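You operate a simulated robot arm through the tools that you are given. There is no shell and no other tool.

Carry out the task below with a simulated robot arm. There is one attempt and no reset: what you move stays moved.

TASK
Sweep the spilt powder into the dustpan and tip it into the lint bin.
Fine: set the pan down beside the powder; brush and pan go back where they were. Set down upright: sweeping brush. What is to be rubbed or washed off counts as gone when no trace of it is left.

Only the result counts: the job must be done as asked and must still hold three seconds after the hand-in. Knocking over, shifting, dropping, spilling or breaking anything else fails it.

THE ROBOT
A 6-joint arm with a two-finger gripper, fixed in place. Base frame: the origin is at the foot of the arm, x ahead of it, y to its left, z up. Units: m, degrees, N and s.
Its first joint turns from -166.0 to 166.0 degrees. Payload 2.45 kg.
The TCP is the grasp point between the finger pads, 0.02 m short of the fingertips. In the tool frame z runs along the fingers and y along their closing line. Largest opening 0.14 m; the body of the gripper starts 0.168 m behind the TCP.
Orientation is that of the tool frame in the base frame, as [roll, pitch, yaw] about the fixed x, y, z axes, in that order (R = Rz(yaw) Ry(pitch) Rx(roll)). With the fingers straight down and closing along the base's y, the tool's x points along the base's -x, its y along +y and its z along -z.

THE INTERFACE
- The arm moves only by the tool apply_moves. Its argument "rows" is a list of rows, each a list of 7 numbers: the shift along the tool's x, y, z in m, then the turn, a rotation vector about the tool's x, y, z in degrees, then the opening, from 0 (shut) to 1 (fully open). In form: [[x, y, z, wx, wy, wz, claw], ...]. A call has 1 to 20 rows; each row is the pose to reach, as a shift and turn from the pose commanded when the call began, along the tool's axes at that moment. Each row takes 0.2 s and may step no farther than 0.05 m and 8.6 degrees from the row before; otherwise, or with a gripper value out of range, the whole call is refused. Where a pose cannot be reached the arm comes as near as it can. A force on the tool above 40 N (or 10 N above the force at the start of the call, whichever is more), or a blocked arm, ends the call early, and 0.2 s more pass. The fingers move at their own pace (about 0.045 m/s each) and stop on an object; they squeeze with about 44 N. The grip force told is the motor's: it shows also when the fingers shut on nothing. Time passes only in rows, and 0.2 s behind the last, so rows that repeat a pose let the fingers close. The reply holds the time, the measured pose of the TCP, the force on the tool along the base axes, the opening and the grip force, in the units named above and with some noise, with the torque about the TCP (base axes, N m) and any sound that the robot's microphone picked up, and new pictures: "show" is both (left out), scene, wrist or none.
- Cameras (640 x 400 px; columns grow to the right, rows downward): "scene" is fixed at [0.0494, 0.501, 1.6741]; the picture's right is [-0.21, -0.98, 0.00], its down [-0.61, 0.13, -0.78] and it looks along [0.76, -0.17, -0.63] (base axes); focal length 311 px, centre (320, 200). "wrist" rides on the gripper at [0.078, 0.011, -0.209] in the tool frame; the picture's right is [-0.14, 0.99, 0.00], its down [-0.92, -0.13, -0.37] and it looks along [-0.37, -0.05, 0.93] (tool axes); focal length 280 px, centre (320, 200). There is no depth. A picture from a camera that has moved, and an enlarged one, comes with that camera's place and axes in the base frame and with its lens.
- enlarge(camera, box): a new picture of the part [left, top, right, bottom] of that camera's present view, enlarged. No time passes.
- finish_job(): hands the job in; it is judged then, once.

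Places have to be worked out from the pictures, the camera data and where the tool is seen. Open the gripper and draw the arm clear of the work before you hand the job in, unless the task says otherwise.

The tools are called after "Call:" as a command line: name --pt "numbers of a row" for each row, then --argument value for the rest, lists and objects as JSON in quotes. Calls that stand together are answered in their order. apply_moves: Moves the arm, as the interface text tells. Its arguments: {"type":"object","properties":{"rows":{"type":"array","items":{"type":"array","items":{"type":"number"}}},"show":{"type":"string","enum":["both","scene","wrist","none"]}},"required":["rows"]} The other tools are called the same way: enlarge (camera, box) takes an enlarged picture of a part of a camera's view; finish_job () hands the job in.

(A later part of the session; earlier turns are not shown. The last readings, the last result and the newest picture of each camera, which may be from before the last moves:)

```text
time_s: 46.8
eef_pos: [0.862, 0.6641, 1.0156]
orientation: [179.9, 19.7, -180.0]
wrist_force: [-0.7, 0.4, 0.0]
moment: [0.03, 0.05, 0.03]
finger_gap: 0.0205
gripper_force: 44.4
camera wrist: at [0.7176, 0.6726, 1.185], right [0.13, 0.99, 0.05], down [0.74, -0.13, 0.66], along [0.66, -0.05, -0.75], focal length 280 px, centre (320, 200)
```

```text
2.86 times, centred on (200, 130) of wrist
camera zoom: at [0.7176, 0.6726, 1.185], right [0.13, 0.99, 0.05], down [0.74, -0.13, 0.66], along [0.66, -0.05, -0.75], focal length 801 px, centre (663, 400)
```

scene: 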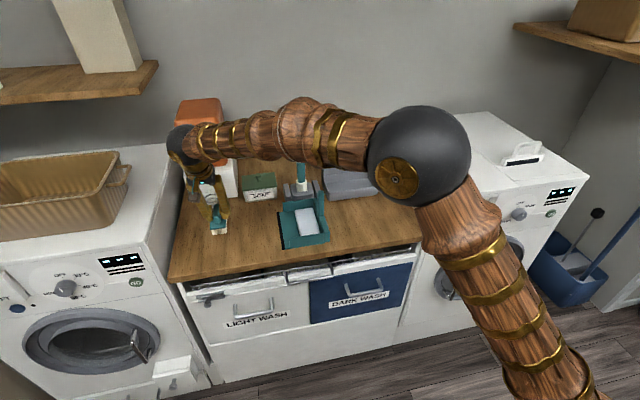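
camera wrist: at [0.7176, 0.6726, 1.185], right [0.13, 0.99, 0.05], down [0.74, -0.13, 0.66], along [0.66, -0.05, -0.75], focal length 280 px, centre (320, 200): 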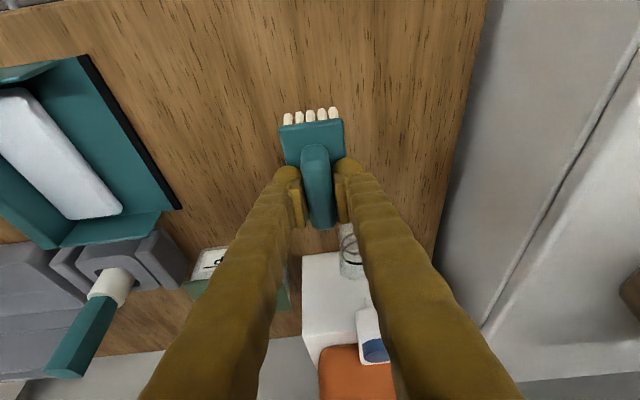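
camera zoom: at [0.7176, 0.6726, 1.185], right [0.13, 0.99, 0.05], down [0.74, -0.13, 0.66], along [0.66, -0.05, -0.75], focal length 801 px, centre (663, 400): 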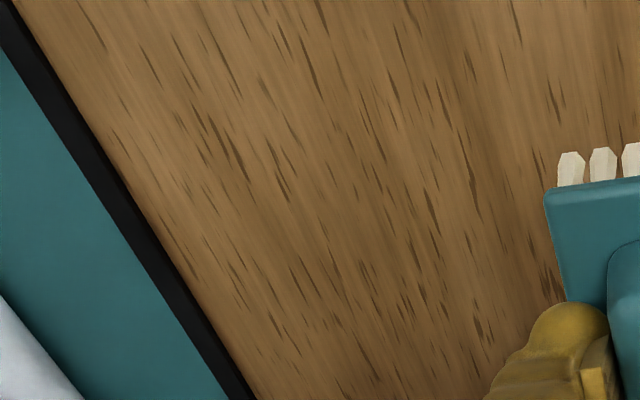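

The counter is clean and all the powder sits in the pan. Now I take the brush back: up and around the pan first.

Call:
apply_moves --pt "0.0167 -0.0159 -0.0366 0 0 0 0" --pt "0.0334 -0.0318 -0.0732 0 0 0 0" --pt "0.05 -0.0477 -0.1098 0 0 0 0" --pt "0.0667 -0.0636 -0.1464 0 0 0 0" --pt "0.0692 -0.1065 -0.1518 0 0 0 0" --pt "0.0717 -0.1493 -0.1573 0 0 0 0" --pt "0.0742 -0.1922 -0.1627 0 0 0 0" --pt "0.0768 -0.235 -0.1682 0 0 0 0" --pt "0.0793 -0.2779 -0.1736 0 0 0 0" --pt "0.0818 -0.3207 -0.1791 0 0 0 0" --pt "0.0843 -0.3636 -0.1845 0 0 0 0"

Call:
enlarge --camera "scene" --box '[180, 170, 330, 270]'

```text
time_s: 49.2
eef_pos: [0.7206, 0.3003, 1.1594]
orientation: [180.0, 19.6, -179.9]
wrist_force: [-0.8, -0.8, -1.1]
moment: [-0.02, -0.03, 0.01]
finger_gap: 0.0204
gripper_force: 44.2
camera wrist: at [0.5765, 0.31, 1.3304], right [0.13, 0.99, 0.05], down [0.74, -0.13, 0.66], along [0.66, -0.05, -0.75], focal length 280 px, centre (320, 200)
```

scene: 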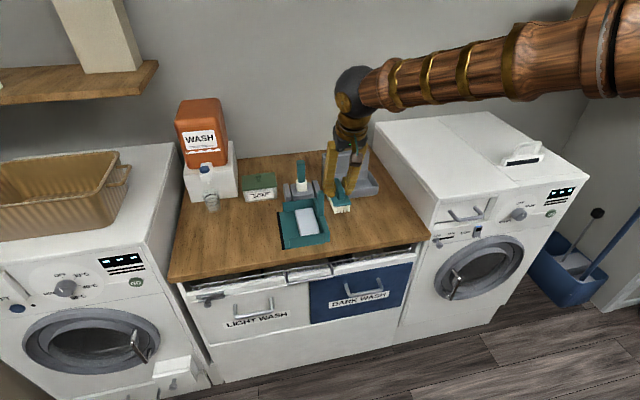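
wrist: 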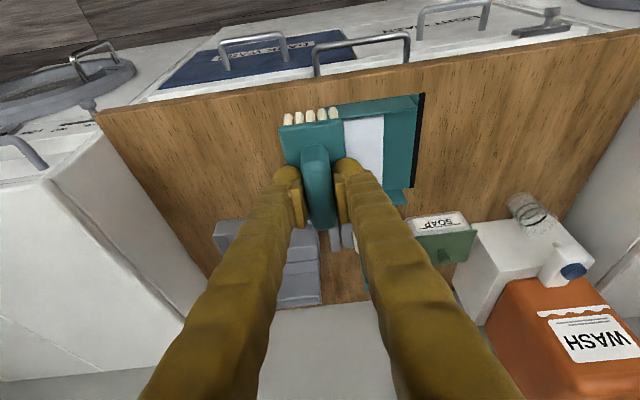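

```text
4.00 times, centred on (255, 220) of scene
camera zoom: at [0.0494, 0.501, 1.6741], right [-0.21, -0.98, 0.0], down [-0.61, 0.13, -0.78], along [0.76, -0.17, -0.63], focal length 1245 px, centre (580, 120)
```

zoom: 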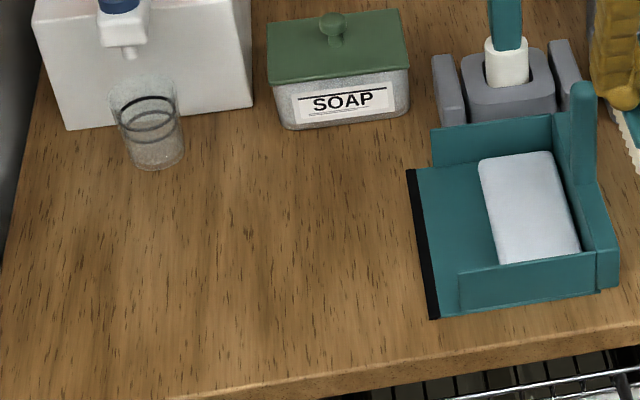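

The counter shows no trace of powder. I rotate the brush back −90° and bring it above its home spot (0.8387, 0.0503).

Call:
apply_moves --pt "-0.0065 -0.0208 0.0111 2.522 0 7.063 0" --pt "-0.013 -0.0417 0.0222 5.045 0 14.127 0" --pt "-0.0195 -0.0625 0.0333 7.567 0 21.19 0" --pt "-0.0259 -0.0833 0.0444 10.09 0 28.253 0" --pt "-0.0324 -0.1042 0.0555 12.612 0 35.317 0" --pt "-0.0389 -0.125 0.0667 15.135 0 42.38 0" --pt "-0.0454 -0.1458 0.0778 17.657 0 49.443 0" --pt "-0.0519 -0.1667 0.0889 20.18 0 56.507 0" --pt "-0.0584 -0.1875 0.1 22.702 0 63.57 0" --pt "-0.0648 -0.2083 0.1111 25.225 0 70.633 0" --pt "-0.0713 -0.2292 0.1222 27.747 0 77.697 0" --pt "-0.0778 -0.25 0.1333 30.27 0 84.76 0" --pt "-0.0778 -0.25 0.1333 30.27 0 84.76 0"

```text
time_s: 52.0
eef_pos: [0.8371, 0.0491, 1.0608]
orientation: [179.9, 19.6, 89.9]
wrist_force: [-0.1, 1.0, -0.1]
moment: [0.0, 0.01, 0.02]
finger_gap: 0.0207
gripper_force: 44.1
camera wrist: at [0.8492, 0.1923, 1.2296], right [0.99, -0.13, 0.05], down [-0.13, -0.74, 0.66], along [-0.05, -0.66, -0.75], focal length 280 px, centre (320, 200)
```

scene: 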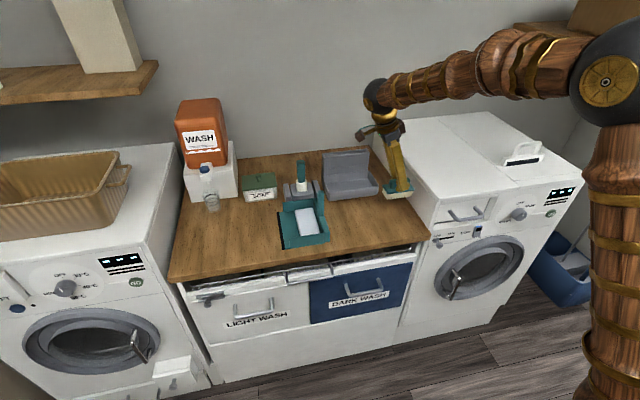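
wrist: 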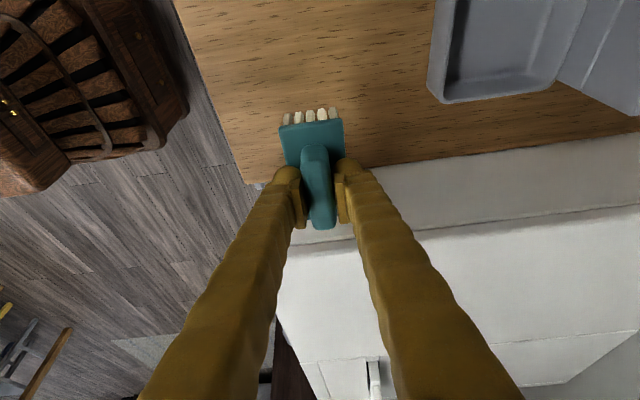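

I lower the brush to just above its spot, then feel for contact.

Call:
apply_moves --pt "0.0118 0.001 0.033 0 0 0 0" --pt "0.0235 0.001 0.0659 0 0 0 0" --pt "0.0319 0.001 0.0895 0 0 0 0" --pt "0.0346 0.001 0.097 0 0 0 0" --pt "0.0346 0.001 0.097 0 0 0 0" --show "none"

Call:
apply_moves --pt "0.0003 0 0.0009 0 0 0 0" --pt "0.0006 0 0.0018 0 0 0 0" --pt "0.0006 0 0.0018 0 0 0 0" --show "none"

```text
time_s: 53.2
eef_pos: [0.8392, 0.0504, 0.9583]
orientation: [180.0, 19.6, 89.9]
wrist_force: [0.6, -0.7, -0.4]
moment: [0.04, 0.0, 0.0]
finger_gap: 0.0208
gripper_force: 44.5
```

```text
time_s: 54.0
eef_pos: [0.8389, 0.0496, 0.9554]
orientation: [-180.0, 19.6, 90.0]
wrist_force: [-0.5, 0.3, -1.1]
moment: [-0.04, 0.0, -0.01]
finger_gap: 0.0206
gripper_force: 44.0
```

Call:
apply_moves --pt "0.0003 0 0.0009 0 0 0 0" --pt "0.0003 0 0.0009 0 0 0 0" --show "none"

```text
time_s: 54.6
eef_pos: [0.8388, 0.0491, 0.9553]
orientation: [179.9, 19.6, 90.0]
wrist_force: [-1.6, 2.2, 15.4]
moment: [-0.08, 0.04, -0.03]
finger_gap: 0.0204
gripper_force: 43.9
```

Contact (15 N, level). I ease up half a millimetre, open and retract.

Call:
apply_moves --pt "-0.0002 0 -0.0005 0 0 0 0" --pt "-0.0002 0 -0.0005 0 0 0 0.4" --pt "-0.0002 0 -0.0005 0 0 0 0.4" --pt "-0.0002 0 -0.0005 0 0 0 0.4" --pt "-0.0002 0 -0.0105 0 0 0 0.4" --pt "-0.0002 0 -0.04 0 0 0 0.4" --pt "-0.0002 0 -0.085 0 0 0 0.4" --pt "-0.0002 0 -0.13 0 0 0 0.4" --pt "-0.0002 0 -0.17 0 0 0 0.4"

Call:
enlarge --camera "scene" --box '[370, 185, 420, 230]'

Call:
enlarge --camera "scene" --box '[260, 150, 410, 260]'

```text
time_s: 56.6
eef_pos: [0.8396, 0.1064, 1.1116]
orientation: [-179.9, 19.7, 90.0]
wrist_force: [0.0, -0.1, -0.2]
moment: [0.0, 0.0, -0.03]
finger_gap: 0.056
gripper_force: 0.1
camera wrist: at [0.8508, 0.2495, 1.2823], right [0.99, -0.13, 0.05], down [-0.13, -0.74, 0.66], along [-0.05, -0.66, -0.75], focal length 280 px, centre (320, 200)
```

scene: 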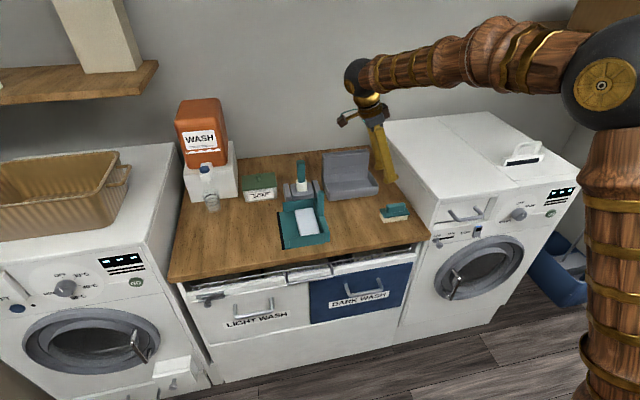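
wrist: 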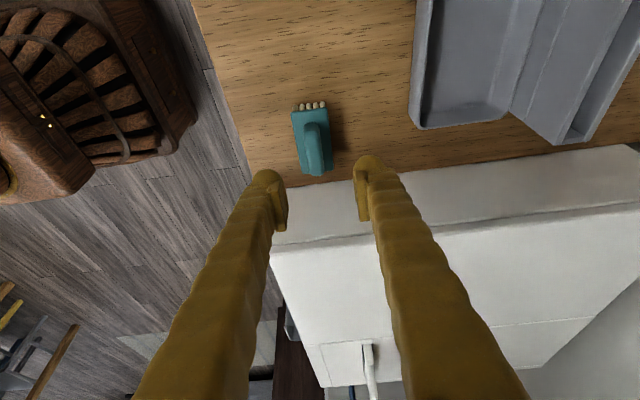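

```text
8.89 times, centred on (395, 208) of scene
camera zoom: at [0.0494, 0.501, 1.6741], right [-0.21, -0.98, 0.0], down [-0.61, 0.13, -0.78], along [0.76, -0.17, -0.63], focal length 2766 px, centre (-347, 133)
```

zoom: 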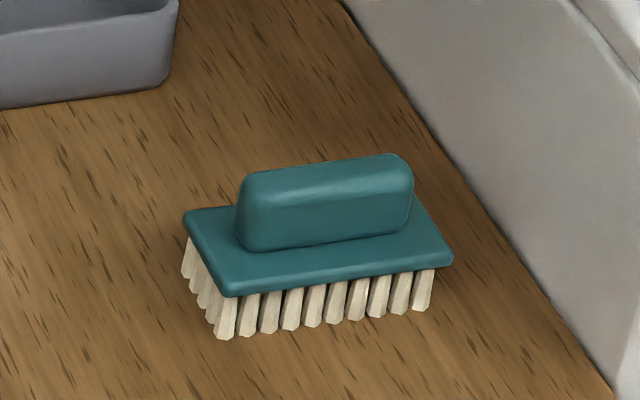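

```text
3.64 times, centred on (335, 205) of scene
camera zoom: at [0.0494, 0.501, 1.6741], right [-0.21, -0.98, 0.0], down [-0.61, 0.13, -0.78], along [0.76, -0.17, -0.63], focal length 1131 px, centre (266, 182)
```

zoom: 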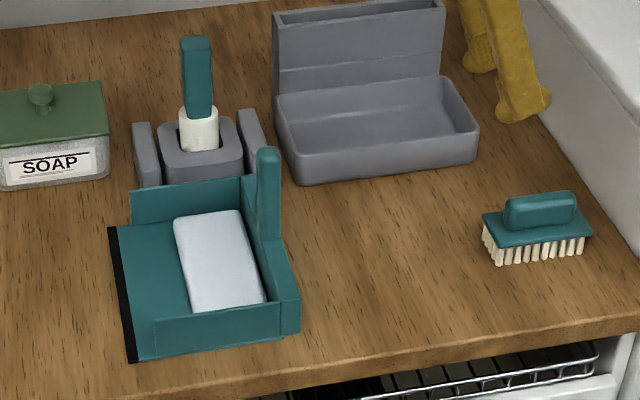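

The brush stands upright at home, though the release dragged it about 8 mm in −x. I re-center it: go back down slightly higher (no pressing on the plate), close to centre it at x 0.8387, and reopen.

Call:
apply_moves --pt "0 0 0.045 0 0 0 0.4" --pt "0 0 0.09 0 0 0 0.4" --pt "0 0 0.13 0 0 0 0.4" --pt "0 0 0.155 0 0 0 0.4" --pt "0 0 0.166 0 0 0 0.4" --pt "0 0 0.166 0 0 0 0.1" --pt "0 0 0.166 0 0 0 0.1" --pt "0 0 0.166 0 0 0 0.1" --pt "0 0 0.166 0 0 0 0.1"

Call:
enlarge --camera "scene" --box '[370, 185, 420, 230]'

```text
time_s: 58.6
eef_pos: [0.8398, 0.0501, 0.9589]
orientation: [-180.0, 19.6, 90.0]
wrist_force: [-0.3, -0.5, 0.0]
moment: [-0.03, 0.01, 0.0]
finger_gap: 0.0206
gripper_force: 40.9
camera wrist: at [0.8513, 0.1928, 1.128], right [0.99, -0.13, 0.05], down [-0.13, -0.74, 0.66], along [-0.05, -0.66, -0.75], focal length 280 px, centre (320, 200)
```

scene: 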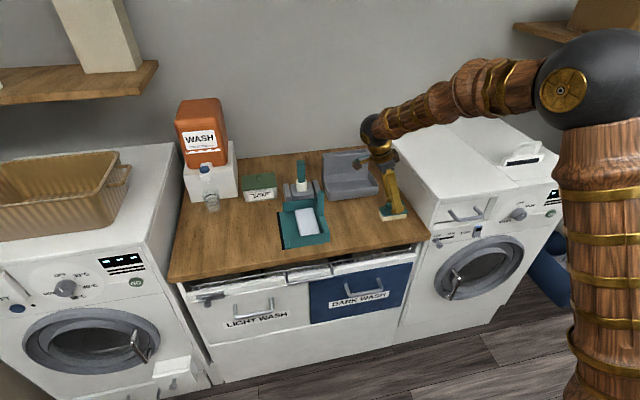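
wrist: 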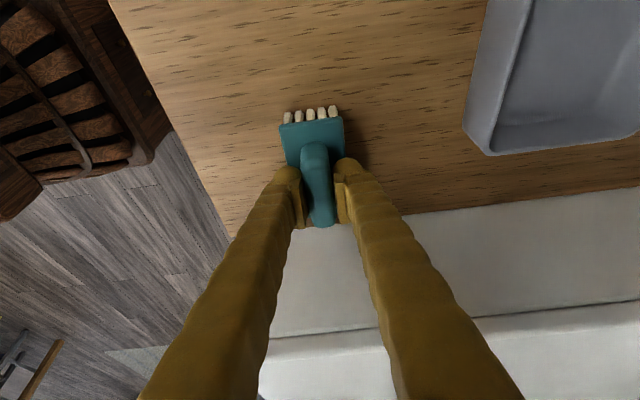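

```text
8.89 times, centred on (395, 208) of scene
camera zoom: at [0.0494, 0.501, 1.6741], right [-0.21, -0.98, 0.0], down [-0.61, 0.13, -0.78], along [0.76, -0.17, -0.63], focal length 2766 px, centre (-347, 133)
```

zoom: 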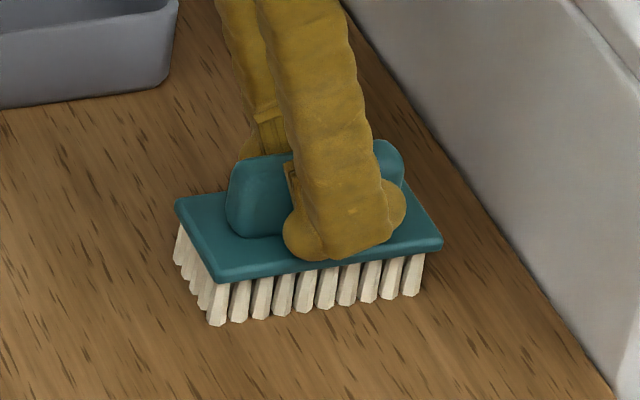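

The brush is now exactly at its original pixels. I open again and retract.

Call:
apply_moves --pt "0 0 0 0 0 0 0.4" --pt "0 0 0 0 0 0 0.4" --pt "0 0 0 0 0 0 0.4" --pt "0 0 0 0 0 0 0.4" --pt "0 0 -0.02 0 0 0 0.4" --pt "0 0 -0.06 0 0 0 0.4" --pt "0 0 -0.105 0 0 0 0.4" --pt "0 0 -0.15 0 0 0 0.4"

Call:
enlarge --camera "scene" --box '[370, 185, 420, 230]'

```text
time_s: 60.4
eef_pos: [0.84, 0.1014, 1.1014]
orientation: [179.9, 19.6, 90.0]
wrist_force: [0.9, 0.3, 0.6]
moment: [0.0, 0.02, -0.03]
finger_gap: 0.0562
gripper_force: 0.1
camera wrist: at [0.8515, 0.2441, 1.2714], right [0.99, -0.13, 0.05], down [-0.13, -0.74, 0.66], along [-0.05, -0.66, -0.75], focal length 280 px, centre (320, 200)
```

scene: 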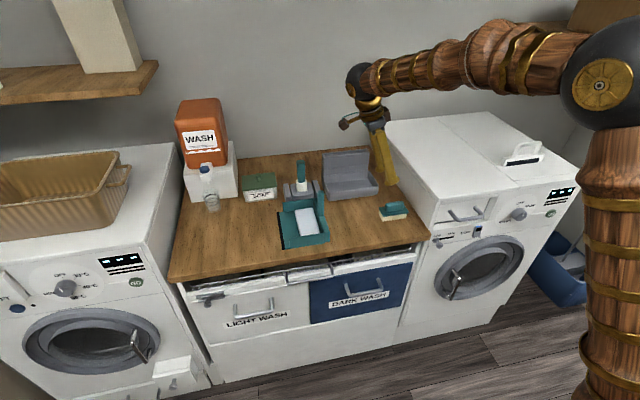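
wrist: 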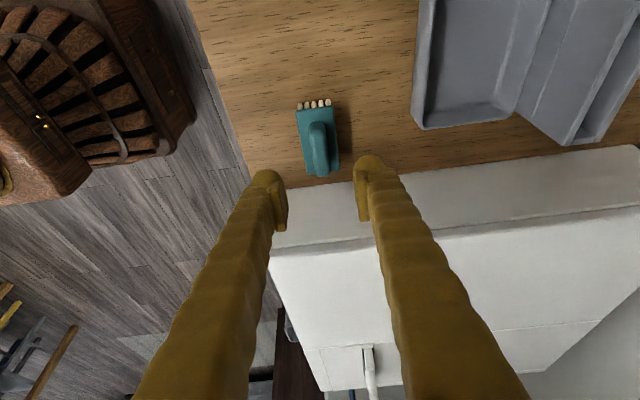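

```text
8.89 times, centred on (395, 208) of scene
camera zoom: at [0.0494, 0.501, 1.6741], right [-0.21, -0.98, 0.0], down [-0.61, 0.13, -0.78], along [0.76, -0.17, -0.63], focal length 2766 px, centre (-347, 133)
```

zoom: 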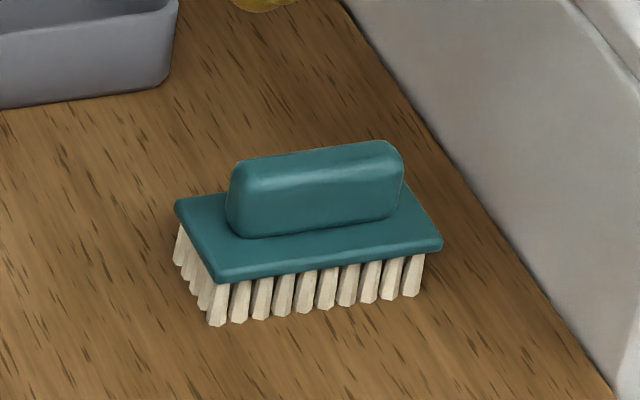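

The brush is back exactly in place. Now I return to the pan handle: over the top of it and into the same 35° approach as before.

Call:
apply_moves --pt "0.0286 0.0018 -0.0315 0 -1.92 0 0.5" --pt "0.0572 0.0035 -0.0629 0 -3.84 0 0.5" --pt "0.0858 0.0053 -0.0944 0 -5.76 0 0.5" --pt "0.1144 0.007 -0.1258 0 -7.68 0 0.5" --pt "0.1528 0.0088 -0.1258 0 -9.6 0 0.5" --pt "0.1911 0.0107 -0.1259 0 -11.52 0 0.5" --pt "0.2294 0.0125 -0.126 0 -13.44 0 0.5" --pt "0.2678 0.0143 -0.126 0 -15.35 0 0.5" --pt "0.2678 0.0143 -0.126 0 -15.35 0 0.5"

Call:
enlarge --camera "wrist" --box '[220, 0, 420, 230]'

```text
time_s: 62.4
eef_pos: [0.8534, 0.3947, 1.1284]
orientation: [180.0, 35.0, 90.0]
wrist_force: [0.2, 1.0, -0.1]
moment: [0.0, -0.02, 0.05]
finger_gap: 0.07
gripper_force: 0.1
camera wrist: at [0.8649, 0.5776, 1.2536], right [0.99, -0.11, 0.08], down [-0.13, -0.54, 0.83], along [-0.05, -0.83, -0.55], focal length 280 px, centre (320, 200)
```

scene: 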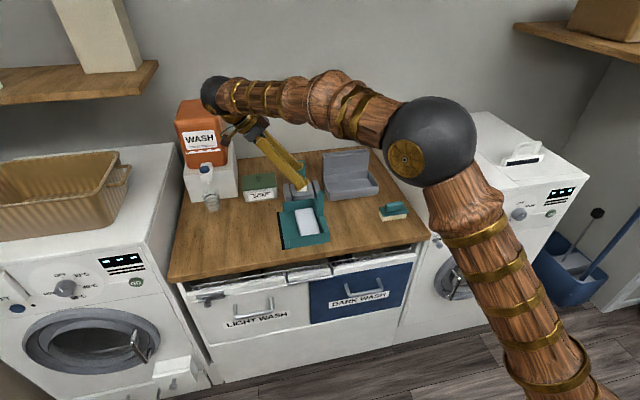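
wrist: 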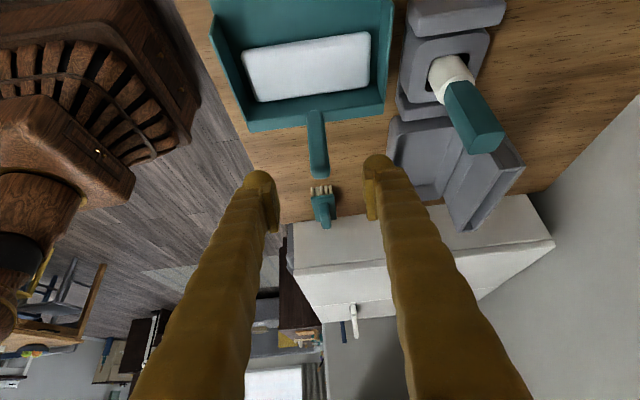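

```text
1.74 times, centred on (320, 115) of wrist
camera zoom: at [0.8649, 0.5776, 1.2536], right [0.99, -0.11, 0.08], down [-0.13, -0.54, 0.83], along [-0.05, -0.83, -0.55], focal length 488 px, centre (320, 348)
```

zoom: 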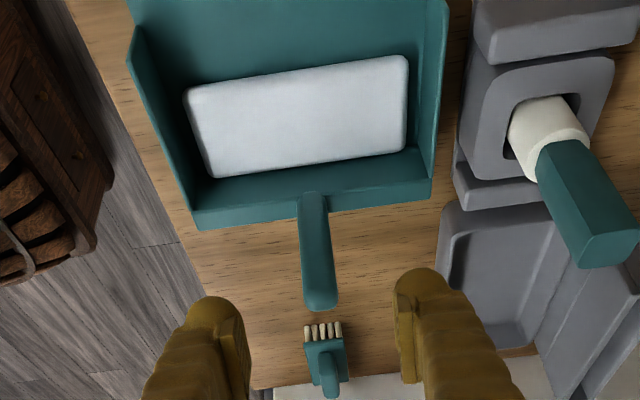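

The handle is seen slightly left of the tool axis (x≈0.850); with the pan having slid 1 cm, I aim for (0.8505, 0.295, 0.980) and advance with open fingers.

Call:
apply_moves --pt "0.0008 -0.003 0.04 0 0 0 0.5" --pt "0.0016 -0.003 0.08 0 0 0 0.5" --pt "0.0024 -0.003 0.12 0 0 0 0.5" --pt "0.003 -0.003 0.155 0 0 0 0.5" --pt "0.0034 -0.003 0.1788 0 0 0 0.5" --pt "0.0034 -0.003 0.1788 0 0 0 0.5"

Call:
enlarge --camera "wrist" --box '[260, 100, 380, 280]'

Call:
enlarge --camera "scene" --box '[270, 160, 350, 250]'

```text
time_s: 63.8
eef_pos: [0.8504, 0.297, 0.9774]
orientation: [180.0, 35.0, 90.1]
wrist_force: [0.6, -0.1, 0.0]
moment: [0.01, -0.04, -0.01]
finger_gap: 0.0702
gripper_force: 0.1
camera wrist: at [0.8617, 0.4791, 1.1035], right [0.99, -0.11, 0.08], down [-0.13, -0.54, 0.83], along [-0.05, -0.83, -0.55], focal length 280 px, centre (320, 200)
```

scene: 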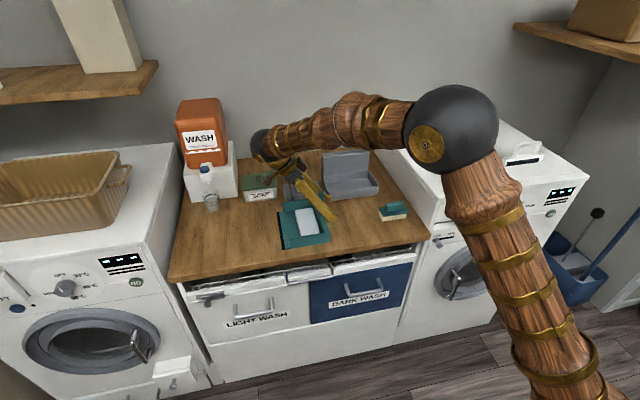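
wrist: 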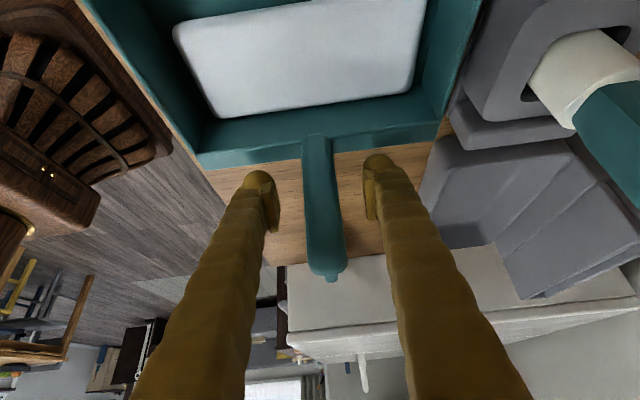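

```text
2.22 times, centred on (320, 190) of wrist
camera zoom: at [0.8617, 0.4791, 1.1035], right [0.99, -0.11, 0.08], down [-0.13, -0.54, 0.83], along [-0.05, -0.83, -0.55], focal length 623 px, centre (320, 222)
```

zoom: 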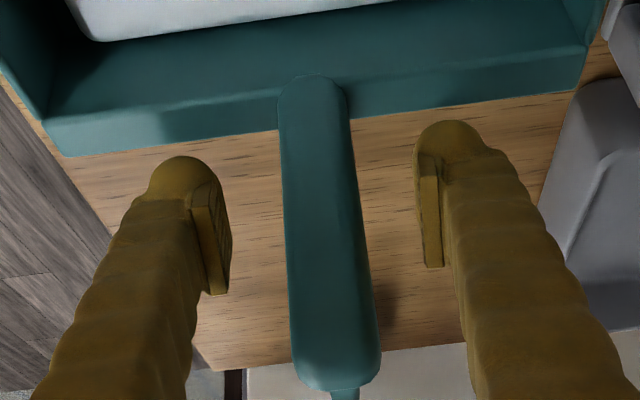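

```text
4.44 times, centred on (310, 205) of scene
camera zoom: at [0.0494, 0.501, 1.6741], right [-0.21, -0.98, 0.0], down [-0.61, 0.13, -0.78], along [0.76, -0.17, -0.63], focal length 1383 px, centre (364, 178)
```

zoom: 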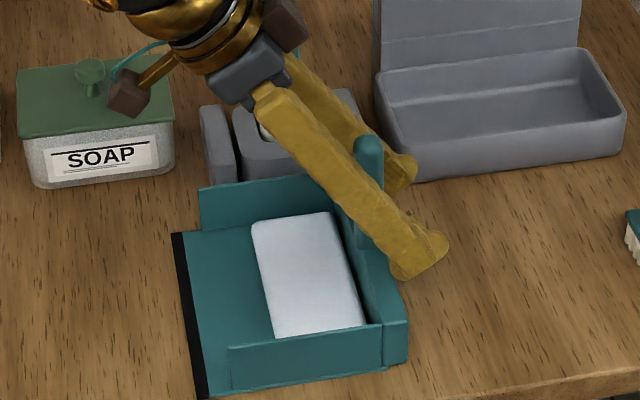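

Compared with the original grasp view, the handle is 3 mm to +x; I shift by that and close.

Call:
apply_moves --pt "0 0.003 0 0 0 0 0.5" --pt "0 0.003 0 0 0 0 0.2" --pt "0 0.003 0 0 0 0 0" --pt "0 0.003 0 0 0 0 0" --pt "0 0.003 0 0 0 0 0" --pt "0 0.003 0 0 0 0 0" --pt "0 0.003 0 0 0 0 0" --show "wrist"

```text
time_s: 65.4
eef_pos: [0.8547, 0.2961, 0.9783]
orientation: [180.0, 35.0, 90.0]
wrist_force: [0.6, -0.7, 0.7]
moment: [-0.08, -0.01, 0.03]
finger_gap: 0.0194
gripper_force: 44.1
camera wrist: at [0.8654, 0.4793, 1.1044], right [0.99, -0.11, 0.08], down [-0.13, -0.54, 0.83], along [-0.05, -0.83, -0.55], focal length 280 px, centre (320, 200)
```

wrist: 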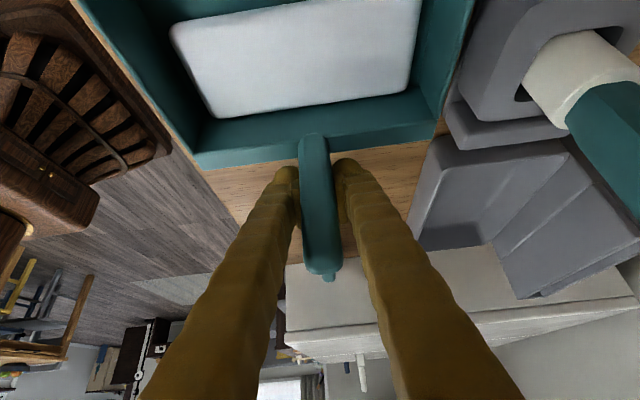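

Gripped as before (gap 19.4 mm). I lift straight up slowly, keeping it level.

Call:
apply_moves --pt "-0.0057 0 -0.0082 0 0 0 0" --pt "-0.0143 0 -0.0205 0 0 0 0" --pt "-0.0258 0 -0.0369 0 0 0 0" --pt "-0.0401 0 -0.0573 0 0 0 0" --pt "-0.0545 0 -0.0778 0 0 0 0" --pt "-0.0688 0 -0.0983 0 0 0 0" --pt "-0.0803 0 -0.1147 0 0 0 0"

Call:
enlarge --camera "scene" --box '[200, 140, 380, 260]'

```text
time_s: 67.0
eef_pos: [0.8547, 0.2934, 1.1175]
orientation: [-179.9, 35.1, 90.1]
wrist_force: [0.9, 0.6, -2.3]
moment: [-0.2, -0.03, -0.01]
finger_gap: 0.0195
gripper_force: 43.7
camera wrist: at [0.866, 0.4775, 1.2445], right [0.99, -0.11, 0.08], down [-0.13, -0.54, 0.83], along [-0.05, -0.83, -0.55], focal length 280 px, centre (320, 200)
```

scene: 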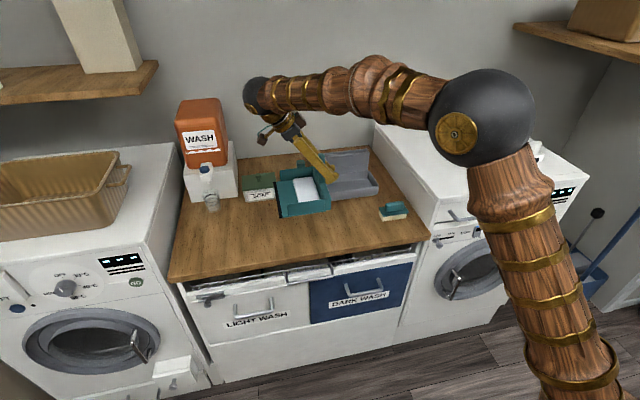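
wrist: 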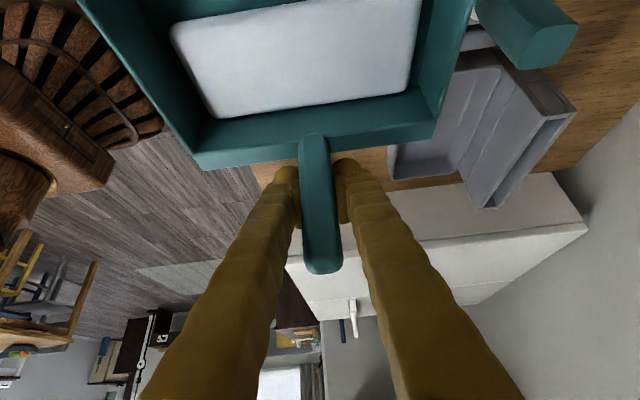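

```text
3.33 times, centred on (290, 200) of scene
camera zoom: at [0.0494, 0.501, 1.6741], right [-0.21, -0.98, 0.0], down [-0.61, 0.13, -0.78], along [0.76, -0.17, -0.63], focal length 1037 px, centre (420, 200)
```

zoom: 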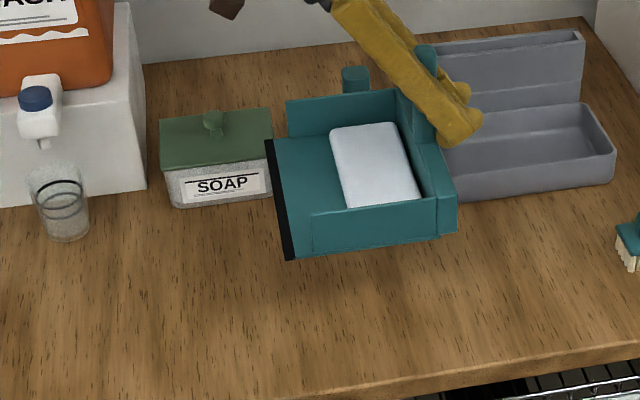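

No residue is left where the pan stood. I raise the pan and yaw it +90° back so its opening faces the robot, moving in front of the bin.

Call:
apply_moves --pt "-0.0127 -0.0036 -0.0027 -3.442 0 -4.915 0" --pt "-0.0255 -0.0073 -0.0054 -6.883 0 -9.831 0" --pt "-0.0382 -0.0109 -0.008 -10.325 0 -14.746 0" --pt "-0.0509 -0.0146 -0.0107 -13.766 0 -19.662 0" --pt "-0.0637 -0.0182 -0.0134 -17.208 0 -24.577 0" --pt "-0.0764 -0.0219 -0.0161 -20.65 0 -29.493 0" --pt "-0.0891 -0.0255 -0.0188 -24.091 0 -34.408 0" --pt "-0.1019 -0.0292 -0.0214 -27.533 0 -39.324 0" --pt "-0.1146 -0.0328 -0.0241 -30.974 0 -44.239 0" --pt "-0.1273 -0.0365 -0.0268 -34.416 0 -49.154 0" --pt "-0.1401 -0.0401 -0.0295 -37.858 0 -54.07 0" --pt "-0.1528 -0.0438 -0.0322 -41.299 0 -58.985 0" --pt "-0.1655 -0.0474 -0.0348 -44.741 0 -63.901 0" --pt "-0.1783 -0.0511 -0.0375 -48.182 0 -68.816 0" --pt "-0.191 -0.0547 -0.0402 -51.624 0 -73.732 0"

Call:
enlarge --camera "scene" --box '[300, 100, 440, 220]'

```text
time_s: 70.2
eef_pos: [0.7993, 0.1628, 1.2618]
orientation: [180.0, 35.0, -179.9]
wrist_force: [0.5, -1.0, -3.7]
moment: [0.01, -0.2, 0.01]
finger_gap: 0.0192
gripper_force: 44.2
camera wrist: at [0.6154, 0.172, 1.3878], right [0.11, 0.99, 0.08], down [0.54, -0.13, 0.83], along [0.83, -0.05, -0.55], focal length 280 px, centre (320, 200)
```

scene: 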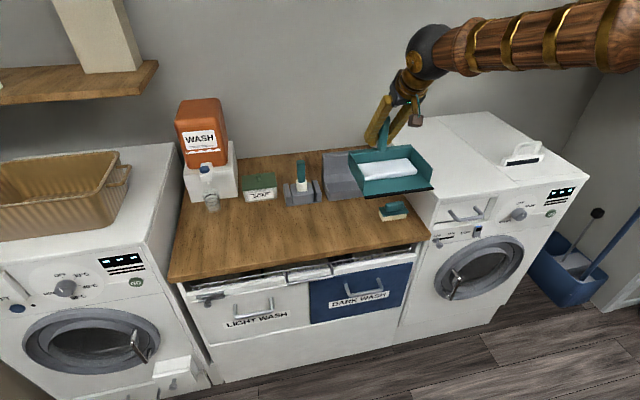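
wrist: 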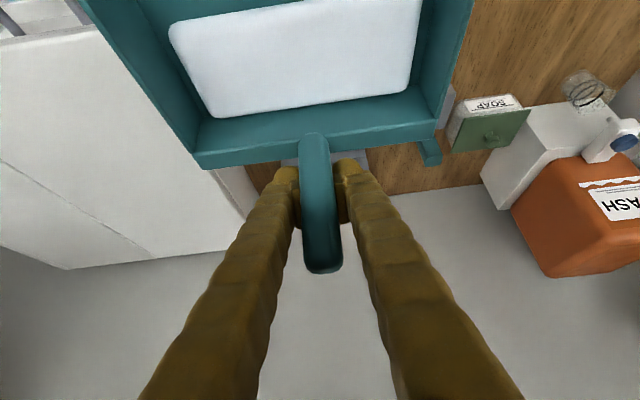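

```text
3.33 times, centred on (370, 160) of scene
camera zoom: at [0.0494, 0.501, 1.6741], right [-0.21, -0.98, 0.0], down [-0.61, 0.13, -0.78], along [0.76, -0.17, -0.63], focal length 1037 px, centre (153, 333)
```

zoom: 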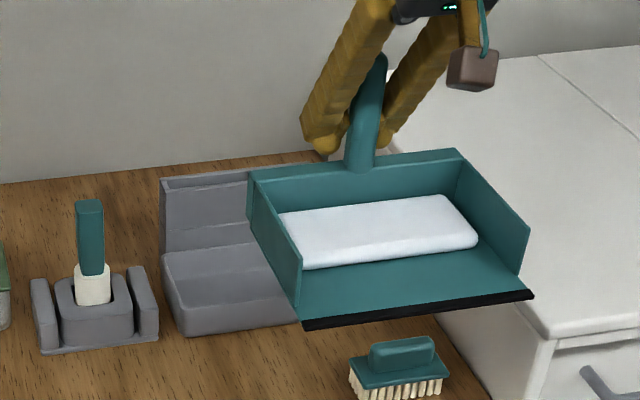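

The pan is level with the heap in it. From both views the bin opening is about x 0.995–1.11, y 0.054–0.26, with the rim at z≈0.92 and its back panel to z≈1.0. I advance level and high over the bin.

Call:
apply_moves --pt "-0.0234 -0.0005 0.019 0 0 0 0" --pt "-0.0468 -0.001 0.0381 0 0 0 0" --pt "-0.0701 -0.0014 0.0571 0 0 0 0" --pt "-0.0935 -0.0019 0.0762 0 0 0 0" --pt "-0.1169 -0.0024 0.0952 0 0 0 0" --pt "-0.1403 -0.0029 0.1142 0 0 0 0" --pt "-0.1637 -0.0034 0.1333 0 0 0 0" --pt "-0.187 -0.0038 0.1523 0 0 0 0" --pt "-0.2104 -0.0043 0.1714 0 0 0 0" --pt "-0.2338 -0.0048 0.1904 0 0 0 0" --pt "-0.2338 -0.0048 0.1904 0 0 0 0"

Call:
enlarge --camera "scene" --box '[280, 80, 420, 220]'

```text
time_s: 72.6
eef_pos: [1.1003, 0.1565, 1.2404]
orientation: [-179.9, 35.0, 180.0]
wrist_force: [-0.5, 0.1, -3.4]
moment: [-0.01, -0.2, 0.0]
finger_gap: 0.0193
gripper_force: 44.2
camera wrist: at [0.9157, 0.1673, 1.3655], right [0.11, 0.99, 0.08], down [0.54, -0.13, 0.83], along [0.83, -0.05, -0.55], focal length 280 px, centre (320, 200)
```

scene: 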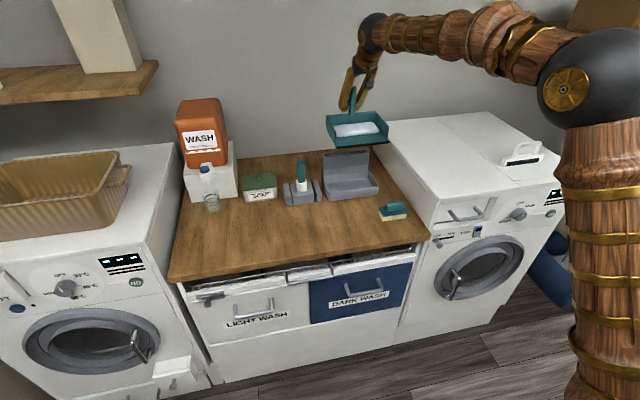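
wrist: 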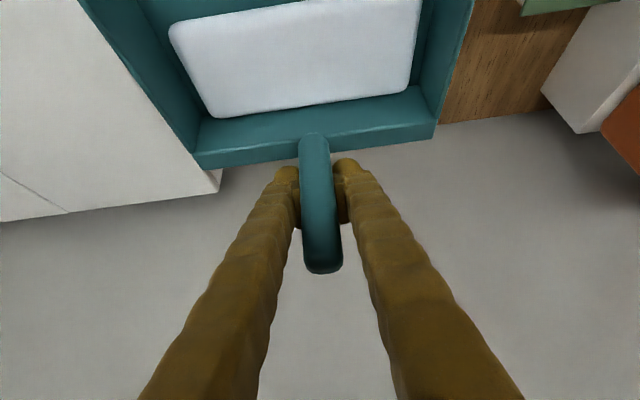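

```text
2.86 times, centred on (350, 150) of scene
camera zoom: at [0.0494, 0.501, 1.6741], right [-0.21, -0.98, 0.0], down [-0.61, 0.13, -0.78], along [0.76, -0.17, -0.63], focal length 889 px, centre (234, 343)
```

zoom: 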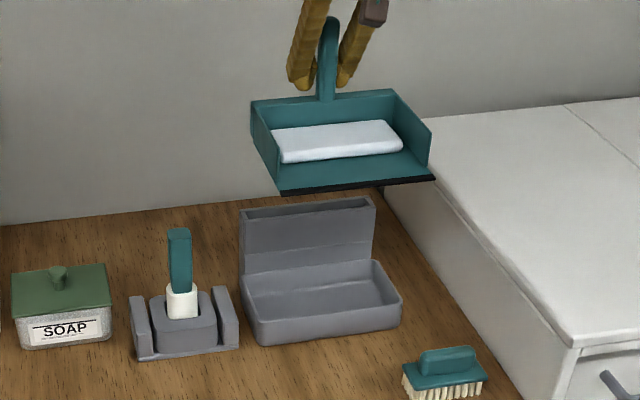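

The pan hovers level above. Now I move out and begin tilting with the lip kept over the rear half of the tray (12° first).

Call:
apply_moves --pt "-0.008 0.001 0.0255 0 -2.4 0 0" --pt "-0.016 0.002 0.051 0 -4.8 0 0" --pt "-0.0234 0.003 0.0764 0 -7.2 0 0" --pt "-0.0312 0.004 0.1019 0 -9.6 0 0" --pt "-0.039 0.005 0.1274 0 -12 0 0" --pt "-0.039 0.005 0.1274 0 -12 0 0"

Call:
enlarge --camera "scene" --box '[280, 80, 420, 220]'

```text
time_s: 74.0
eef_pos: [1.205, 0.1622, 1.1584]
orientation: [-179.9, 47.0, -179.9]
wrist_force: [0.1, 0.3, -1.9]
moment: [0.03, -0.15, -0.03]
finger_gap: 0.0193
gripper_force: 43.9
camera wrist: at [0.9988, 0.1725, 1.2427], right [0.09, 0.99, 0.1], down [0.36, -0.13, 0.92], along [0.93, -0.05, -0.37], focal length 280 px, centre (320, 200)
```

scene: 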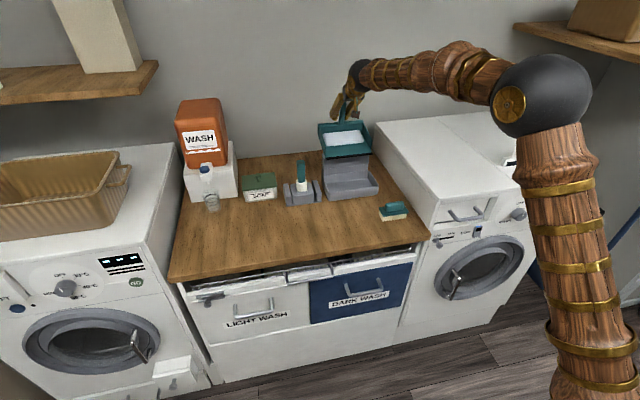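
wrist: 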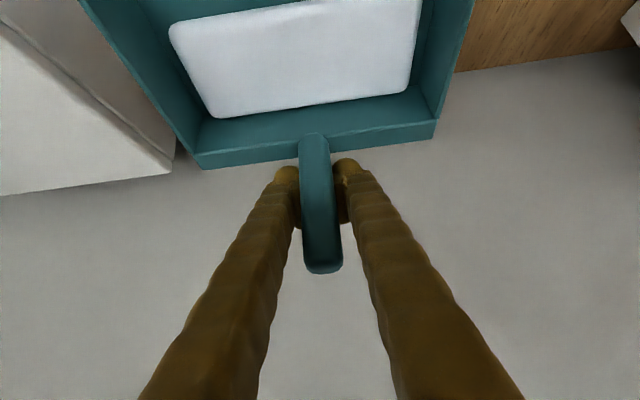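

```text
2.86 times, centred on (350, 150) of scene
camera zoom: at [0.0494, 0.501, 1.6741], right [-0.21, -0.98, 0.0], down [-0.61, 0.13, -0.78], along [0.76, -0.17, -0.63], focal length 889 px, centre (234, 343)
```

zoom: 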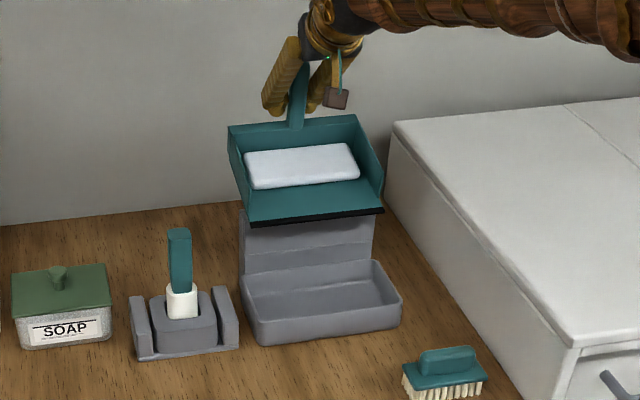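

The lip is over the rear of the tray (x≈1.07, y 0.06–0.26). I now tilt progressively to 65°, lowering the lip toward the tray as it steepens.

Call:
apply_moves --pt "0.0091 -0.001 -0.0125 0 -6 0 0" --pt "0.0183 -0.002 -0.0249 0 -12 0 0" --pt "0.0274 -0.003 -0.0374 0 -18 0 0" --pt "0.0455 -0.003 -0.0513 0 -25.5 0 0" --pt "0.0635 -0.003 -0.0652 0 -33 0 0" --pt "0.0845 -0.003 -0.0798 0 -39.7 0 0" --pt "0.1054 -0.003 -0.0945 0 -46.3 0 0" --pt "0.1264 -0.003 -0.1091 0 -53 0 0" --pt "0.1264 -0.003 -0.1091 0 -53 0 0" --pt "0.1264 -0.003 -0.1091 0 -53 0 0"

Call:
enlarge --camera "scene" --box '[280, 100, 420, 220]'

Call:
enlarge --camera "wrist" --box '[0, 0, 640, 200]'

```text
time_s: 75.1
eef_pos: [1.1084, 0.1042, 1.1066]
orientation: [177.5, 59.5, 165.4]
wrist_force: [1.0, 1.2, 5.6]
moment: [1.01, -0.04, -0.04]
finger_gap: 0.0197
gripper_force: 44.1
out of reach, approached as far as the arm can: row 3, 4
stopped in row 5: the force on the tool passed its limit at 85 N (the readings are from after the stop); the commanded pose is now the measured one
camera wrist: at [0.8964, 0.1605, 1.145], right [0.28, 0.95, 0.14], down [0.12, -0.18, 0.98], along [0.95, -0.26, -0.16], focal length 280 px, centre (320, 200)
```

scene: 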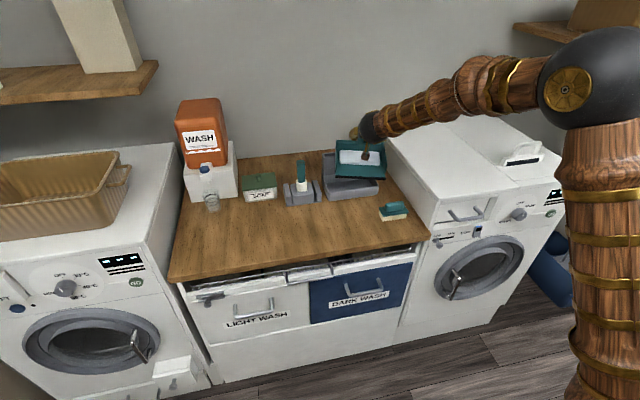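
wrist: 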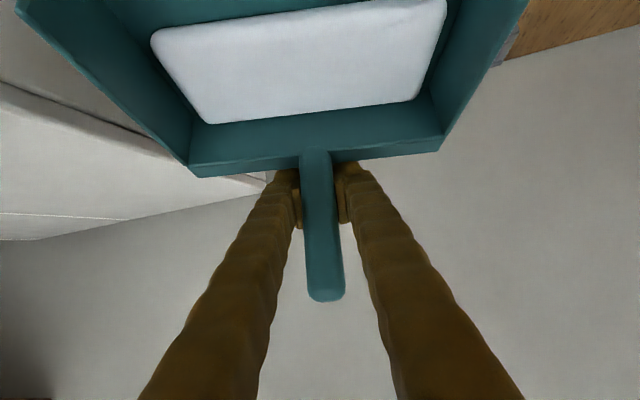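

```text
3.33 times, centred on (350, 160) of scene
camera zoom: at [0.0494, 0.501, 1.6741], right [-0.21, -0.98, 0.0], down [-0.61, 0.13, -0.78], along [0.76, -0.17, -0.63], focal length 1037 px, centre (220, 333)
```

zoom: 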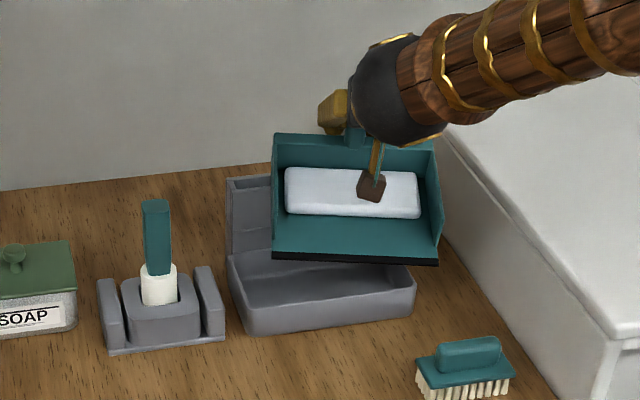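

```text
1.00 times, centred on (320, 100) of wrist (not enlarged: the box is as wide or as high as the picture)
camera zoom: at [0.8964, 0.1605, 1.145], right [0.28, 0.95, 0.14], down [0.12, -0.18, 0.98], along [0.95, -0.26, -0.16], focal length 280 px, centre (320, 300)
```

zoom: 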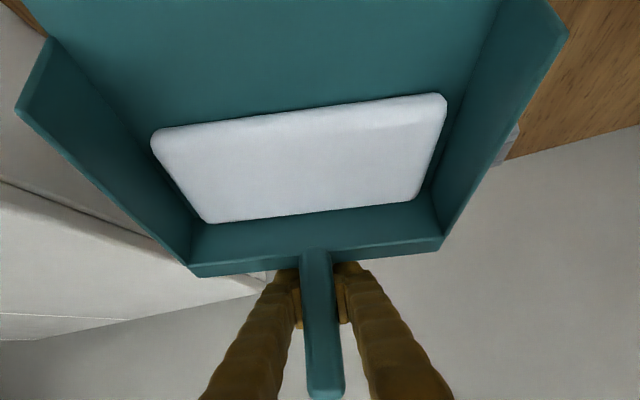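

The wrist ran into a singular alignment near 30° below horizontal, so the pan swung and touched the bin's back. The bin doesn't appear to have moved and the heap is still in the pan. I raise the pan straight up clear of the bin.

Call:
apply_moves --pt "-0.0172 0.0004 -0.0101 0 0 0 0" --pt "-0.0345 0.0009 -0.0203 0 0 0 0" --pt "-0.0517 0.0013 -0.0304 0 0 0 0" --pt "-0.069 0.0018 -0.0406 0 0 0 0"

Call:
enlarge --camera "scene" --box '[280, 80, 420, 220]'

```text
time_s: 76.1
eef_pos: [1.1076, 0.1026, 1.1851]
orientation: [177.6, 59.3, 165.5]
wrist_force: [0.7, 0.0, -3.7]
moment: [-0.02, -0.16, 0.0]
finger_gap: 0.0194
gripper_force: 43.8
camera wrist: at [0.8957, 0.1592, 1.2241], right [0.28, 0.95, 0.14], down [0.12, -0.18, 0.98], along [0.95, -0.26, -0.16], focal length 280 px, centre (320, 200)
```

scene: 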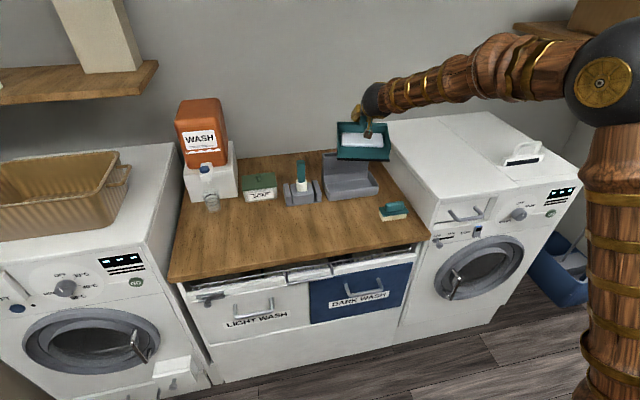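
wrist: 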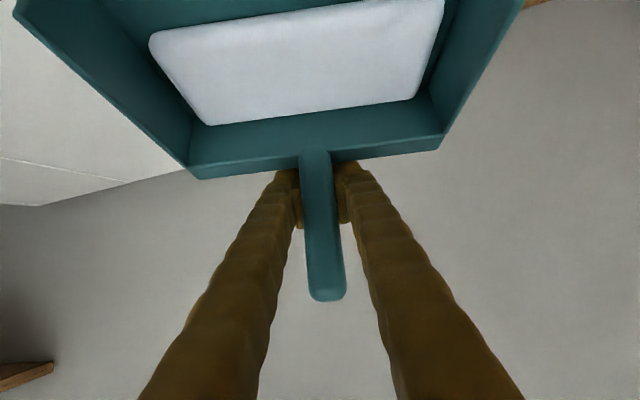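

```text
2.86 times, centred on (350, 150) of scene
camera zoom: at [0.0494, 0.501, 1.6741], right [-0.21, -0.98, 0.0], down [-0.61, 0.13, -0.78], along [0.76, -0.17, -0.63], focal length 889 px, centre (234, 343)
```

zoom: 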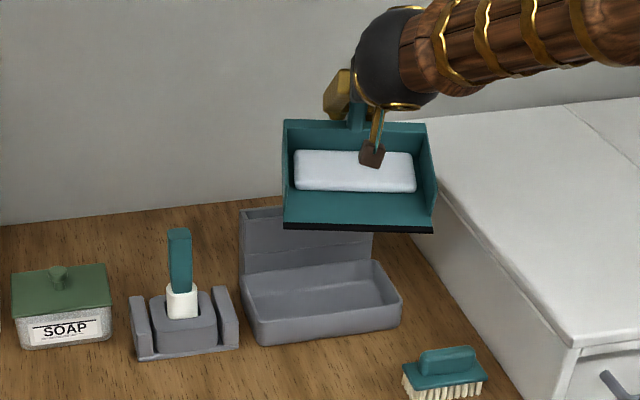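

The bin is unmoved and the heap intact; the pan slid about 1.5 cm up in the grip but stays at the same angle. I'll pour with the tool yawed about −22° so the wrist stays away from that alignment. First I fix yaw and roll and centre the lip over the tray.

Call:
apply_moves --pt "-0.0061 0.0082 0.0111 2.95 -0.05 1.28 0" --pt "-0.0123 0.0165 0.0221 5.9 -0.11 2.55 0" --pt "-0.0184 0.0247 0.0332 8.85 -0.16 3.83 0" --pt "-0.0184 0.0247 0.0332 8.85 -0.16 3.83 0"

Call:
enlarge --camera "scene" --box '[280, 80, 420, 220]'

```text
time_s: 77.1
eef_pos: [1.1495, 0.1192, 1.1841]
orientation: [-180.0, 59.5, 157.9]
wrist_force: [0.1, 0.4, -3.0]
moment: [-0.05, -0.11, 0.03]
finger_gap: 0.0191
gripper_force: 43.8
camera wrist: at [0.9508, 0.2107, 1.2227], right [0.44, 0.89, 0.12], down [0.09, -0.18, 0.98], along [0.89, -0.42, -0.16], focal length 280 px, centre (320, 200)
```

scene: 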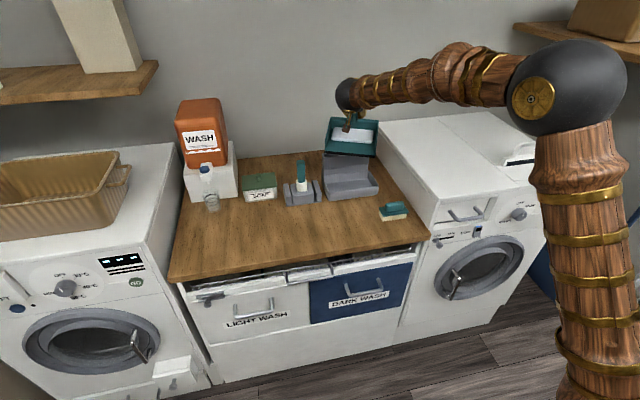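
wrist: 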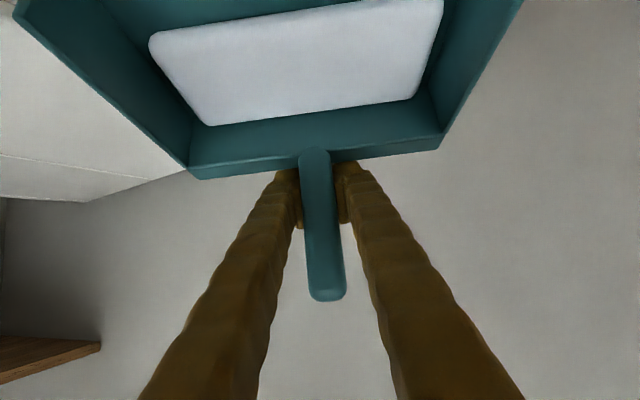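

```text
2.86 times, centred on (350, 150) of scene
camera zoom: at [0.0494, 0.501, 1.6741], right [-0.21, -0.98, 0.0], down [-0.61, 0.13, -0.78], along [0.76, -0.17, -0.63], focal length 889 px, centre (234, 343)
```

zoom: 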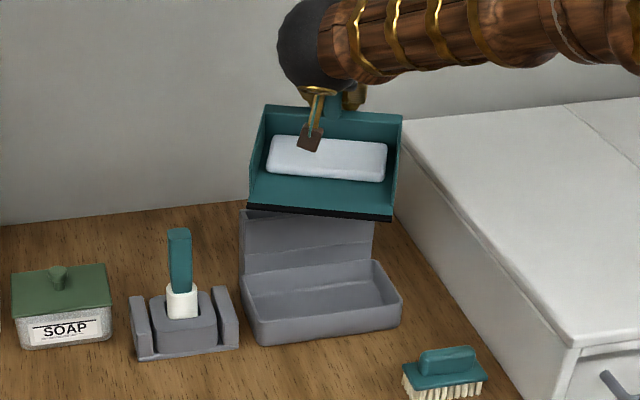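

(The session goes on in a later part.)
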